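You operate a simulated robot arm through the tools that you are given. There is no shell and no other tool. Be economical: measure what you need, move in short steps, check, and stop when the job is done.

Carry out the task below with a simulated robot arm. There is one attempt and no reset: what you move stays moved.

JOB
Take the blue grease can and put it on the grey cover.
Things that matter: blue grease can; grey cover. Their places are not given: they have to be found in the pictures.

Only the result counts: the job must be done as asked and must still hold three seconds after the hand-in. Knocking over, shifting, dropping, spilling or breaking anything else fails it. Lids that push on must go on centred and level and be pressed home; caps that screw on are set level and turned clockwise until they are tight.

ROBOT AND FRAMES
A 7-joint arm with a two-finger parallel gripper, fixed in place. Base frame: the origin is at the foot of the arm, x ahead of it, y to its left, z up; the work surface is at about z = 0. Lengths are in mm, angles in rad, forces in N, time in s.
With the tool pointing down near the work surface it reaches from about 240 to 620 mm from the base axis. Its first joint turns from -1.152 to 1.152 rad. Payload 2.6 kg.
Tool frame: the origin (TCP) lies between the finger pads and is the grasp point; the fingertips stand 30 mm ahead of it; z points along the fingers, y is the line along which they close. The gripper opens to 94 mm. The fingers are 28 mm wide and 10 mm thick; the gripper's body (50 by 96 mm) begins 55 mm behind the TCP.
Orientation is told as [roll, pitch, yaw] about the base's x, y, z axes, in that order, counted from this pose: with the fingers straight down and closing along the base's y, the tool's x points along the base's -x, its y along +y and its z along -z.

CONTROLS
- The arm moves only by the tool apply_moves. Its argument "series" is a list of rows, each an object (a shift or turn left out is 0, a gripper value left out holds the last) with "offset": the shift along the base's x, y, z in units of 50 mm (1.0 is 50 mm), a list of three; "delta_rot": the turn, a rotation vector about the base's x, y, z in units of 8 degrees (1.0 is 8 degrees), a list of three; "fingers": the opening, from 0 (shut) to 1 (fully open). In form: [{"offset": [x, y, z], "delta_rot": [rx, ry, rz], "fingers": fingers}, ...]. A call has 1 to 10 rows; each row shifts and turns the commanded pose from where the row before left it. A call with a number of a shift or a turn outside -1 to 1 is refused whole. A row lasts 0.2 s, in which the tool goes at most 50 mm and 0.15 rad; a call with a longer step from one row to the next is refused whole, and so is a gripper value outside its range. A pose out of reach is approached as far as the arm can. The call stops where the force on the tool passes 40 N (or 10 N more than at its start, if that is more) or the arm is blocked; 0.2 s more then pass. The fingers move at their own pace (about 72 mm/s each) and stop on an object; they squeeze with about 44 N. The grip force told is the motor's: it shows also when the fingers shut on nothing. Time passes only in rows, and 0.2 s behind the last, so rows that do not move let the fingers close. The reply holds the time, the measured pose of the TCP, the force on the tool along the base axes, the opening and the grip force, in the units named above and with some noise.
- Cameras (640 x 400 px; columns grow to the right, rows downward): "scene" is fixed at [44.8, 443.2, 561.3]; the picture's right is [-0.65, -0.76, 0.00], its down [-0.45, 0.39, -0.80] and it looks along [0.61, -0.52, -0.60] (base axes); focal length 342 px, centre (320, 200). "wrist" rides on the gripper at [-37, 0, -58] in the tool frame; the picture's right is [0.00, -1.00, 0.00], its down [0.97, 0.00, -0.24] and it looks along [0.24, 0.00, 0.97] (tool axes); focal length 218 px, centre (320, 200).
- get_image(camera): a new picture of that camera. It takes no simulated time.
- probe_pixels(camera, pixels): for up to 12 pixels [column, row] of the newest picture of that camera ("zoom" is the newest enlarged one), the place [x, y, z] in the base frame of the surface seen there, good to about 3 mm. It takes no simulated time.
- enlarge(camera, box): a new picture of the part [left, top, right, bottom] of that camera's present view, enlarged. It takes no simulated time.
- hand_in(): hands the job in; it is judged then, once.

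Go step by step. Measure first, check grasps and placings, and put right what went wrong. The budget is 60 turns and 30 pictures, counting those below and the enlarged ones. Unless the task says otherwise, let go and move clear before handing in, and close with one line.

The tools are called after "Request:" by a JSON object that holds its "fn" and its "kwargs". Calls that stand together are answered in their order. apply_moves: Moves the arm, as the interface text tells. Its arguments: {"type":"object","properties":{"series":{"type":"array"}},"required":["series"]} The other tools are called the same way: get_image (camera) takes a picture; probe_pixels (camera, pixels) gives the place of the surface under pixels of a picture; enlarge (camera, box) takes an enlarged picture of a part of a camera's view; hand_in () hands the job in.

At the start:

```text
time: 0.0
tcp_pos: [342.9, 83.0, 243.4]
tool_rot: [0.0, 0.001, 0.001]
contact_force: [-1.1, 0.8, -0.5]
finger_gap: 94.0
grip_force: 0.0
```

scene: 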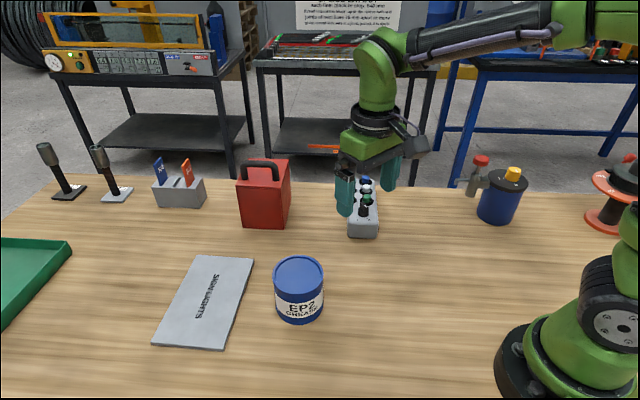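
wrist: 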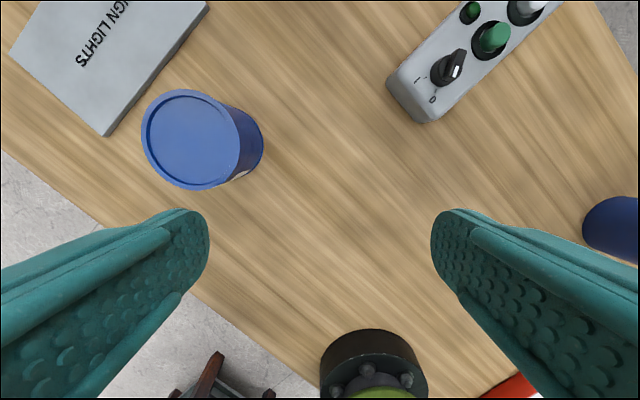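

The blue can shows at scene (298,290), and the grey panel marked "SIGN LIGHTS" at (205,302) is probably the cover. I'll probe both.

Request:
{"fn": "probe_pixels", "kwargs": {"camera": "scene", "pixels": [[298, 272], [276, 270], [321, 270], [298, 259], [298, 286], [298, 318], [205, 302], [195, 257], [253, 259], [222, 348], [154, 343], [130, 300]]}}

Request:
{"fn": "enlarge", "kwargs": {"camera": "scene", "box": [130, 230, 350, 368]}}

```text
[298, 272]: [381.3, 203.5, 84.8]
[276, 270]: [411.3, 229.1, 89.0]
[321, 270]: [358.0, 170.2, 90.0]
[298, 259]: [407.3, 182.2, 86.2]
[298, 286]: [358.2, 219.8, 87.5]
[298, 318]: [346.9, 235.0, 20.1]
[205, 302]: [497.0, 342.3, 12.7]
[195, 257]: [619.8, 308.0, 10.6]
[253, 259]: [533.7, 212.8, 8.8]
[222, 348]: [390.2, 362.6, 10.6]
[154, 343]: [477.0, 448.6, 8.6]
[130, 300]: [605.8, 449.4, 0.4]
```

```text
2.90 times, centred on (240, 299) of scene
```

zoom: 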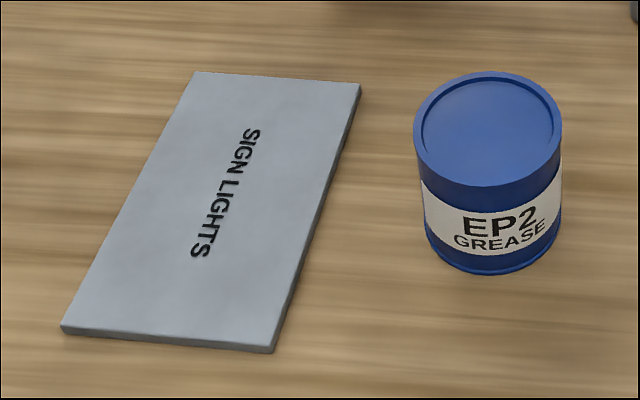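

The can is about 80 mm across with its centre near (384,201) and its top at about z=88. The cover's centre is near (505,333) with its top at about z=10. I'll move above the can and check from there.

Request:
{"fn": "apply_moves", "kwargs": {"series": [{"offset": [0.27, 0.785, 0], "fingers": 1}, {"offset": [0.27, 0.785, 0]}, {"offset": [0.27, 0.785, 0]}, {"offset": [0, 0, -0.8]}, {"offset": [0, 0, 0]}]}}

Request:
{"fn": "get_image", "kwargs": {"camera": "wrist"}}

```text
time: 1.2
tcp_pos: [381.3, 205.2, 203.1]
tool_rot: [0.0, 0.0, -0.001]
contact_force: [0.2, 0.3, 0.7]
finger_gap: 93.9
grip_force: 0.2
```

```text
26 pictures are left
```

wrist: 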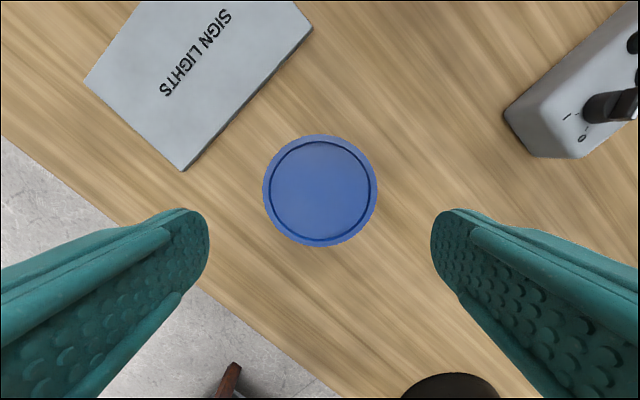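

In the wrist picture the can's lid is centred at about (320,191), so y looks aligned. I'll probe its edges for x and y.

Request:
{"fn": "probe_pixels", "kwargs": {"camera": "wrist", "pixels": [[320, 191], [265, 191], [374, 191], [320, 138], [320, 243], [282, 152], [358, 230], [180, 165], [310, 28], [85, 80]]}}

```text
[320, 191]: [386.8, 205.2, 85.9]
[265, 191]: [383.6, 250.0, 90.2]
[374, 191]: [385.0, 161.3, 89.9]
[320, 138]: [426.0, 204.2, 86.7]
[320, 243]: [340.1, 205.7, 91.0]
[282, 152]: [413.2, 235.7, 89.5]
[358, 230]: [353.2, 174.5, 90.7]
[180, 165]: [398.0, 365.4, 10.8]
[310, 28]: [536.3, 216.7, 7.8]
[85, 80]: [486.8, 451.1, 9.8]
```

The lid is about 89–90 mm across, so there are only about 2 mm to spare on each side. I'll enlarge the view to centre it more exactly.

Request:
{"fn": "enlarge", "kwargs": {"camera": "wrist", "box": [240, 140, 400, 240]}}

```text
4.00 times, centred on (320, 190) of wrist
```

zoom: 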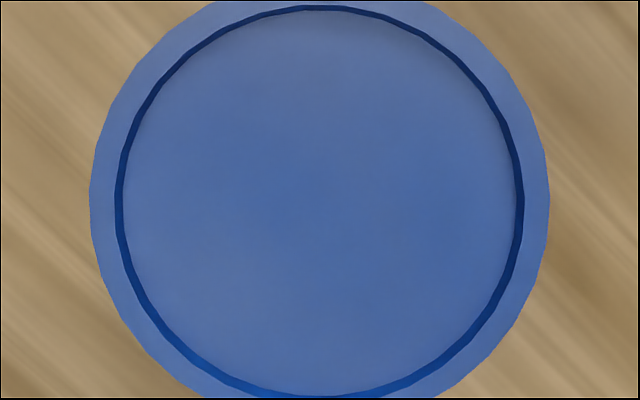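

The edges at zoom columns 89 and 549 centre y within 0.3 mm, but the can could be 90–93 mm wide. I'll go down until the fingertips are just above the lid and compare them directly.

Request:
{"fn": "apply_moves", "kwargs": {"series": [{"offset": [0.05, 0, -0.74]}, {"offset": [0, 0, -0.7]}, {"offset": [0, 0, 0]}]}}

Request:
{"fn": "get_image", "kwargs": {"camera": "wrist"}}

Request:
{"fn": "enlarge", "kwargs": {"camera": "scene", "box": [218, 200, 378, 300]}}

```text
time: 2.0
tcp_pos: [386.2, 200.5, 129.4]
tool_rot: [0.0, 0.001, -0.001]
contact_force: [0.5, 1.1, -0.5]
finger_gap: 93.9
grip_force: 0.1
```

```text
24 pictures are left
```

wrist: 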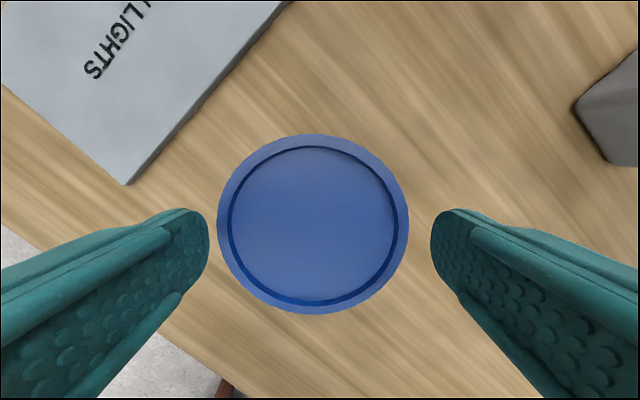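

```text
4.00 times, centred on (298, 250) of scene
```

zoom: 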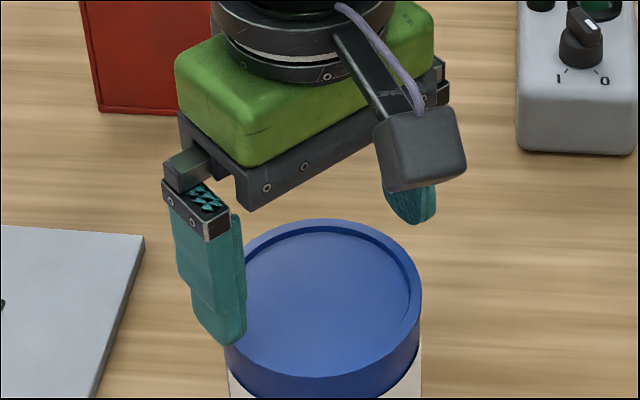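

The lid spans columns 217–409, with its middle at 313, while the fingers' middle is at 320. That puts the can about 3.3 mm towards +y and makes it about 91 mm wide. I'll shift by that and check again.

Request:
{"fn": "apply_moves", "kwargs": {"series": [{"offset": [0.01, 0.066, -0.1]}, {"offset": [0, 0, 0]}, {"offset": [0, 0, 0]}]}}

Request:
{"fn": "enlarge", "kwargs": {"camera": "wrist", "box": [200, 130, 440, 280]}}

```text
time: 2.8
tcp_pos: [385.7, 204.5, 125.0]
tool_rot: [0.0, 0.001, 0.0]
contact_force: [0.5, -0.5, 0.0]
finger_gap: 93.9
grip_force: 0.0
```

```text
2.67 times, centred on (320, 205) of wrist
```

zoom: 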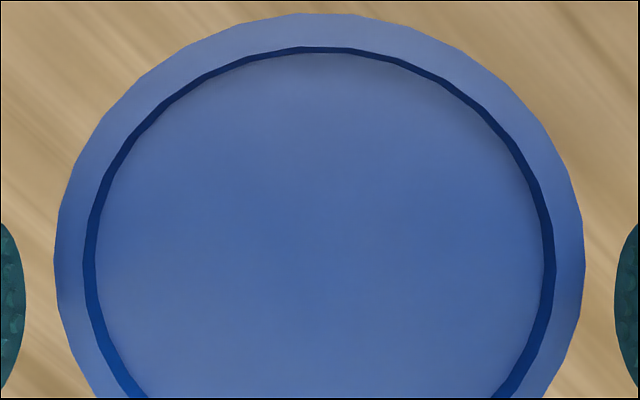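

The rim edges at zoom columns 54 and 585 are centred between the fingers at 26 and 614. I'll go straight down slowly.

Request:
{"fn": "apply_moves", "kwargs": {"series": [{"offset": [0, 0, -0.1]}, {"offset": [0, 0, -0.1]}, {"offset": [0, 0, -0.1]}, {"offset": [0, 0, -0.1]}, {"offset": [0, 0, 0]}]}}

```text
time: 4.0
tcp_pos: [386.0, 204.1, 105.8]
tool_rot: [0.0, -0.001, 0.001]
contact_force: [-0.1, 0.6, -0.3]
finger_gap: 94.0
grip_force: 0.0
```

The fingertips are now at z≈76, past the lid rim, with no contact. I'll keep going down to z≈54.

Request:
{"fn": "apply_moves", "kwargs": {"series": [{"offset": [0, 0, -0.17]}, {"offset": [0, 0, -0.17]}, {"offset": [0, 0, -0.17]}, {"offset": [0, 0, -0.17]}, {"offset": [0, 0, -0.17]}, {"offset": [0, 0, -0.17]}, {"offset": [0, 0, 0]}]}}

Request:
{"fn": "get_image", "kwargs": {"camera": "scene"}}

```text
time: 5.6
tcp_pos: [384.7, 205.0, 52.6]
tool_rot: [-0.002, 0.0, 0.0]
contact_force: [-0.4, 0.0, -0.6]
finger_gap: 93.8
grip_force: 0.1
```

```text
21 pictures are left
```

scene: 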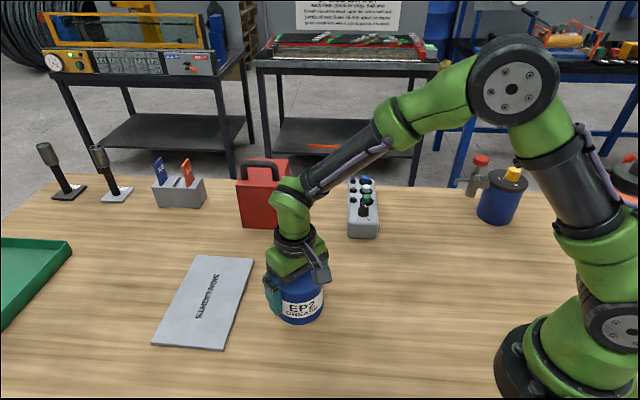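

The can stands upright between the fingers at the right depth, with no contact force. I'll close the gripper and lift a little.

Request:
{"fn": "apply_moves", "kwargs": {"series": [{"fingers": 0.8}, {"fingers": 0.6}, {"fingers": 0.6}, {"offset": [0, 0, 0.1]}, {"offset": [0, 0, 0.2]}, {"offset": [0, 0, 0.2]}, {"offset": [0, 0, 0]}]}}

```text
time: 7.2
tcp_pos: [384.0, 204.4, 81.1]
tool_rot: [0.0, -0.002, 0.0]
contact_force: [-1.4, 0.0, 6.2]
finger_gap: 91.0
grip_force: 43.9
```

The gripper holds at 91 mm with 44 N. I'll raise it a bit and carry it towards the cover's centre.

Request:
{"fn": "apply_moves", "kwargs": {"series": [{"offset": [0, 0, 0.4]}, {"offset": [0.3, 0.32, 0]}, {"offset": [0.3, 0.32, 0]}, {"offset": [0.3, 0.32, 0]}, {"offset": [0.3, 0.32, 0]}, {"offset": [0.3, 0.32, 0]}, {"offset": [0.3, 0.32, 0]}, {"offset": [0.3, 0.32, 0]}, {"offset": [0.3, 0.32, 0]}, {"offset": [0, 0, 0]}]}}

Request:
{"fn": "get_image", "kwargs": {"camera": "scene"}}

Request:
{"fn": "get_image", "kwargs": {"camera": "wrist"}}

```text
time: 9.4
tcp_pos: [505.6, 333.3, 99.1]
tool_rot: [-0.002, 0.003, -0.001]
contact_force: [0.6, -0.6, -5.3]
finger_gap: 90.8
grip_force: 44.2
```

```text
20 pictures are left
```

scene: 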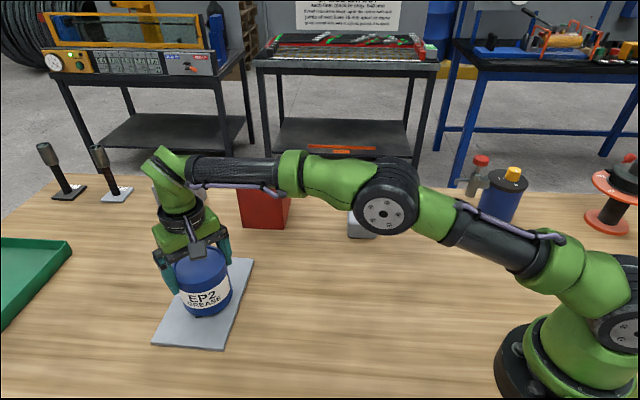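

```text
19 pictures are left
```

wrist: 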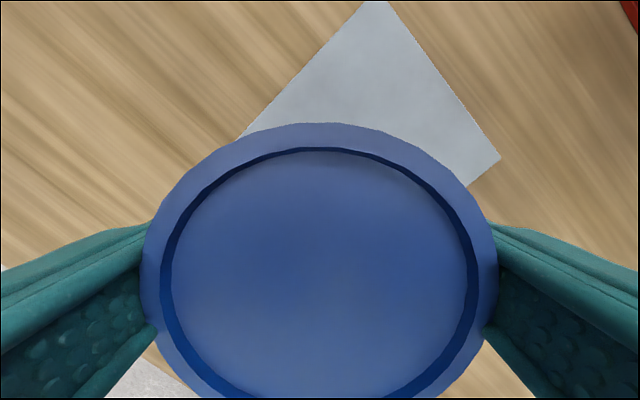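

The can is centred over the cover with its bottom at about z=46, and the cover's top is at about 10. I'll lower it most of the way, then in small steps.

Request:
{"fn": "apply_moves", "kwargs": {"series": [{"offset": [0.02, 0, -0.2]}, {"offset": [0, 0, -0.2]}, {"offset": [0, 0, -0.15]}, {"offset": [0, 0, -0.05]}, {"offset": [0, 0, 0]}, {"offset": [0, 0, 0]}]}}

Request:
{"fn": "enlarge", "kwargs": {"camera": "scene", "box": [130, 230, 290, 360]}}

```text
time: 10.2
tcp_pos: [508.2, 335.3, 79.8]
tool_rot: [0.008, -0.013, 0.0]
contact_force: [-3.3, -1.3, 4.7]
finger_gap: 89.6
grip_force: 44.7
stopped in row 4: the force on the tool passed its limit (the readings are from after the stop); the commanded pose is now the measured one
```

```text
3.08 times, centred on (210, 295) of scene
```

zoom: 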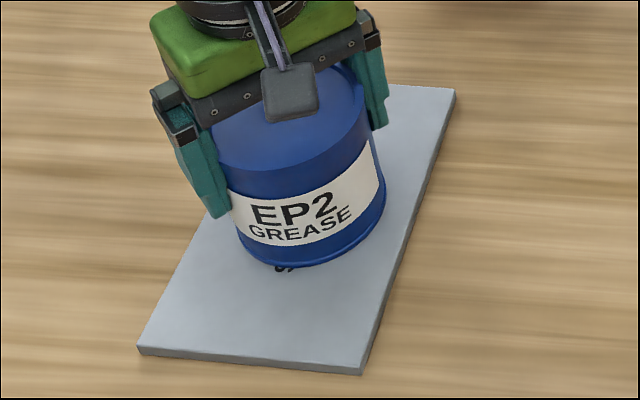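

The arm stopped on contact at z=80, earlier than expected, and the can looks slightly tilted in the zoom (its label slopes). I'll measure the lid plane and the base.

Request:
{"fn": "get_image", "kwargs": {"camera": "wrist"}}

Request:
{"fn": "probe_pixels", "kwargs": {"camera": "zoom", "pixels": [[225, 140], [290, 160], [345, 130], [355, 85], [238, 205], [300, 250], [375, 190], [300, 190], [420, 110], [200, 330]]}}

```text
17 pictures are left
```

wrist: 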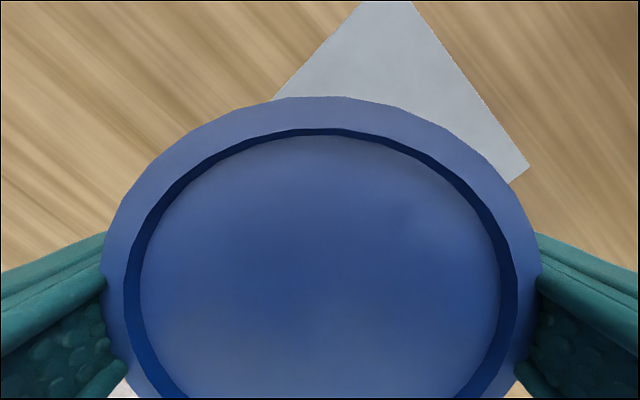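

```text
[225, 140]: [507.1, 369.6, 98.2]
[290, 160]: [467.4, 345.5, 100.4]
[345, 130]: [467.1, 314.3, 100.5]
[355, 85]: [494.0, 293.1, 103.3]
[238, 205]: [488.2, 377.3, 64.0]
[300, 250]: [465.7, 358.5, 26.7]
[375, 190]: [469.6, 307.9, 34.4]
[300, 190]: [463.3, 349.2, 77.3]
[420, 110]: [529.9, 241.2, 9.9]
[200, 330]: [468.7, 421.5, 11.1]
```

The lid is at z≈100, which is 90 mm of can plus the 10 mm cover, and about level. So the can slid down in the grip during the lift and now stands on the cover, whose corners haven't moved. I'll open the fingers.

Request:
{"fn": "apply_moves", "kwargs": {"series": [{"fingers": 1}, {"fingers": 1}, {"fingers": 1}]}}

Request:
{"fn": "enlarge", "kwargs": {"camera": "wrist", "box": [80, 80, 560, 380]}}

Request:
{"fn": "enlarge", "kwargs": {"camera": "scene", "box": [130, 230, 290, 360]}}

```text
time: 11.0
tcp_pos: [507.2, 333.4, 79.7]
tool_rot: [0.008, -0.013, 0.0]
contact_force: [-0.2, 0.0, 1.0]
finger_gap: 94.2
grip_force: 0.0
```

```text
1.33 times, centred on (320, 230) of wrist
```

zoom: 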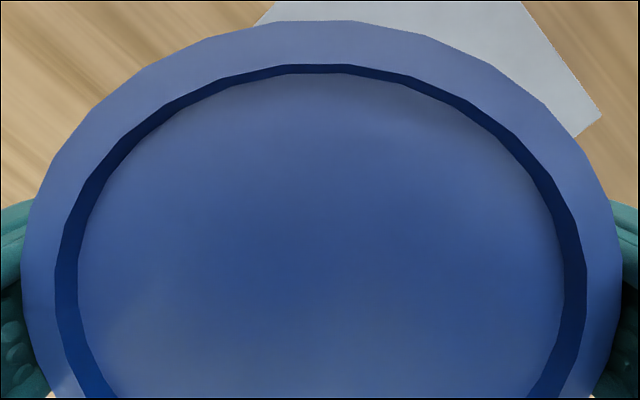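

```text
3.08 times, centred on (210, 295) of scene
```

zoom: 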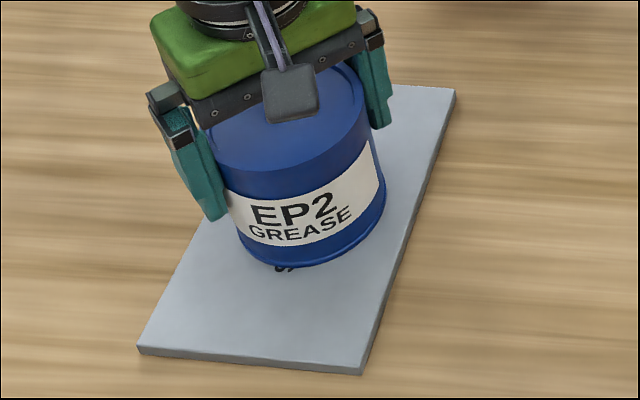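

The can didn't move on release and stands on the cover, so the slope I saw was only perspective. It's centred between the open fingers, so I'll go straight up slowly.

Request:
{"fn": "apply_moves", "kwargs": {"series": [{"offset": [0, 0, 0.1]}, {"offset": [0, 0, 0.15]}, {"offset": [0, 0, 0.2]}, {"offset": [0, 0, 0.25]}, {"offset": [0, 0, 0.3]}, {"offset": [0, 0, 0.3]}, {"offset": [0, 0, 0.3]}, {"offset": [0, 0, 0.4]}, {"offset": [-0.2, -0.2, 0.4]}, {"offset": [-0.4, -0.4, 0.4]}]}}

Request:
{"fn": "apply_moves", "kwargs": {"series": [{"offset": [-0.6, -0.6, 0]}, {"offset": [-0.6, -0.6, 0]}, {"offset": [-0.6, -0.6, 0]}, {"offset": [0, 0, 0]}]}}

Request:
{"fn": "get_image", "kwargs": {"camera": "scene"}}

```text
time: 13.2
tcp_pos: [490.9, 323.9, 224.3]
tool_rot: [0.006, -0.01, 0.0]
contact_force: [0.7, 0.7, -0.3]
finger_gap: 94.1
grip_force: 0.1
out of reach, approached as far as the arm can: row 8, 9, 10
```

```text
time: 14.2
tcp_pos: [493.7, 286.3, 267.4]
tool_rot: [0.008, -0.011, 0.0]
contact_force: [-0.2, -0.2, 0.2]
finger_gap: 93.9
grip_force: 0.1
out of reach, approached as far as the arm can: row 1, 2, 3
```

```text
14 pictures are left
```

scene: 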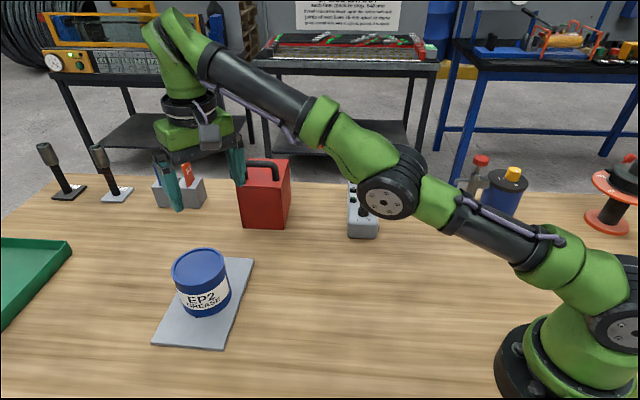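

The scene picture shows the can upright in the middle of the grey cover at about (203,282), with the gripper well clear and nothing else moved. I'll hand in.

Request:
{"fn": "hand_in", "kwargs": {}}

```text
The job is handed in.
```

The blue grease can is standing upright near the middle of the grey cover, the gripper is open and clear, and the job is handed in.
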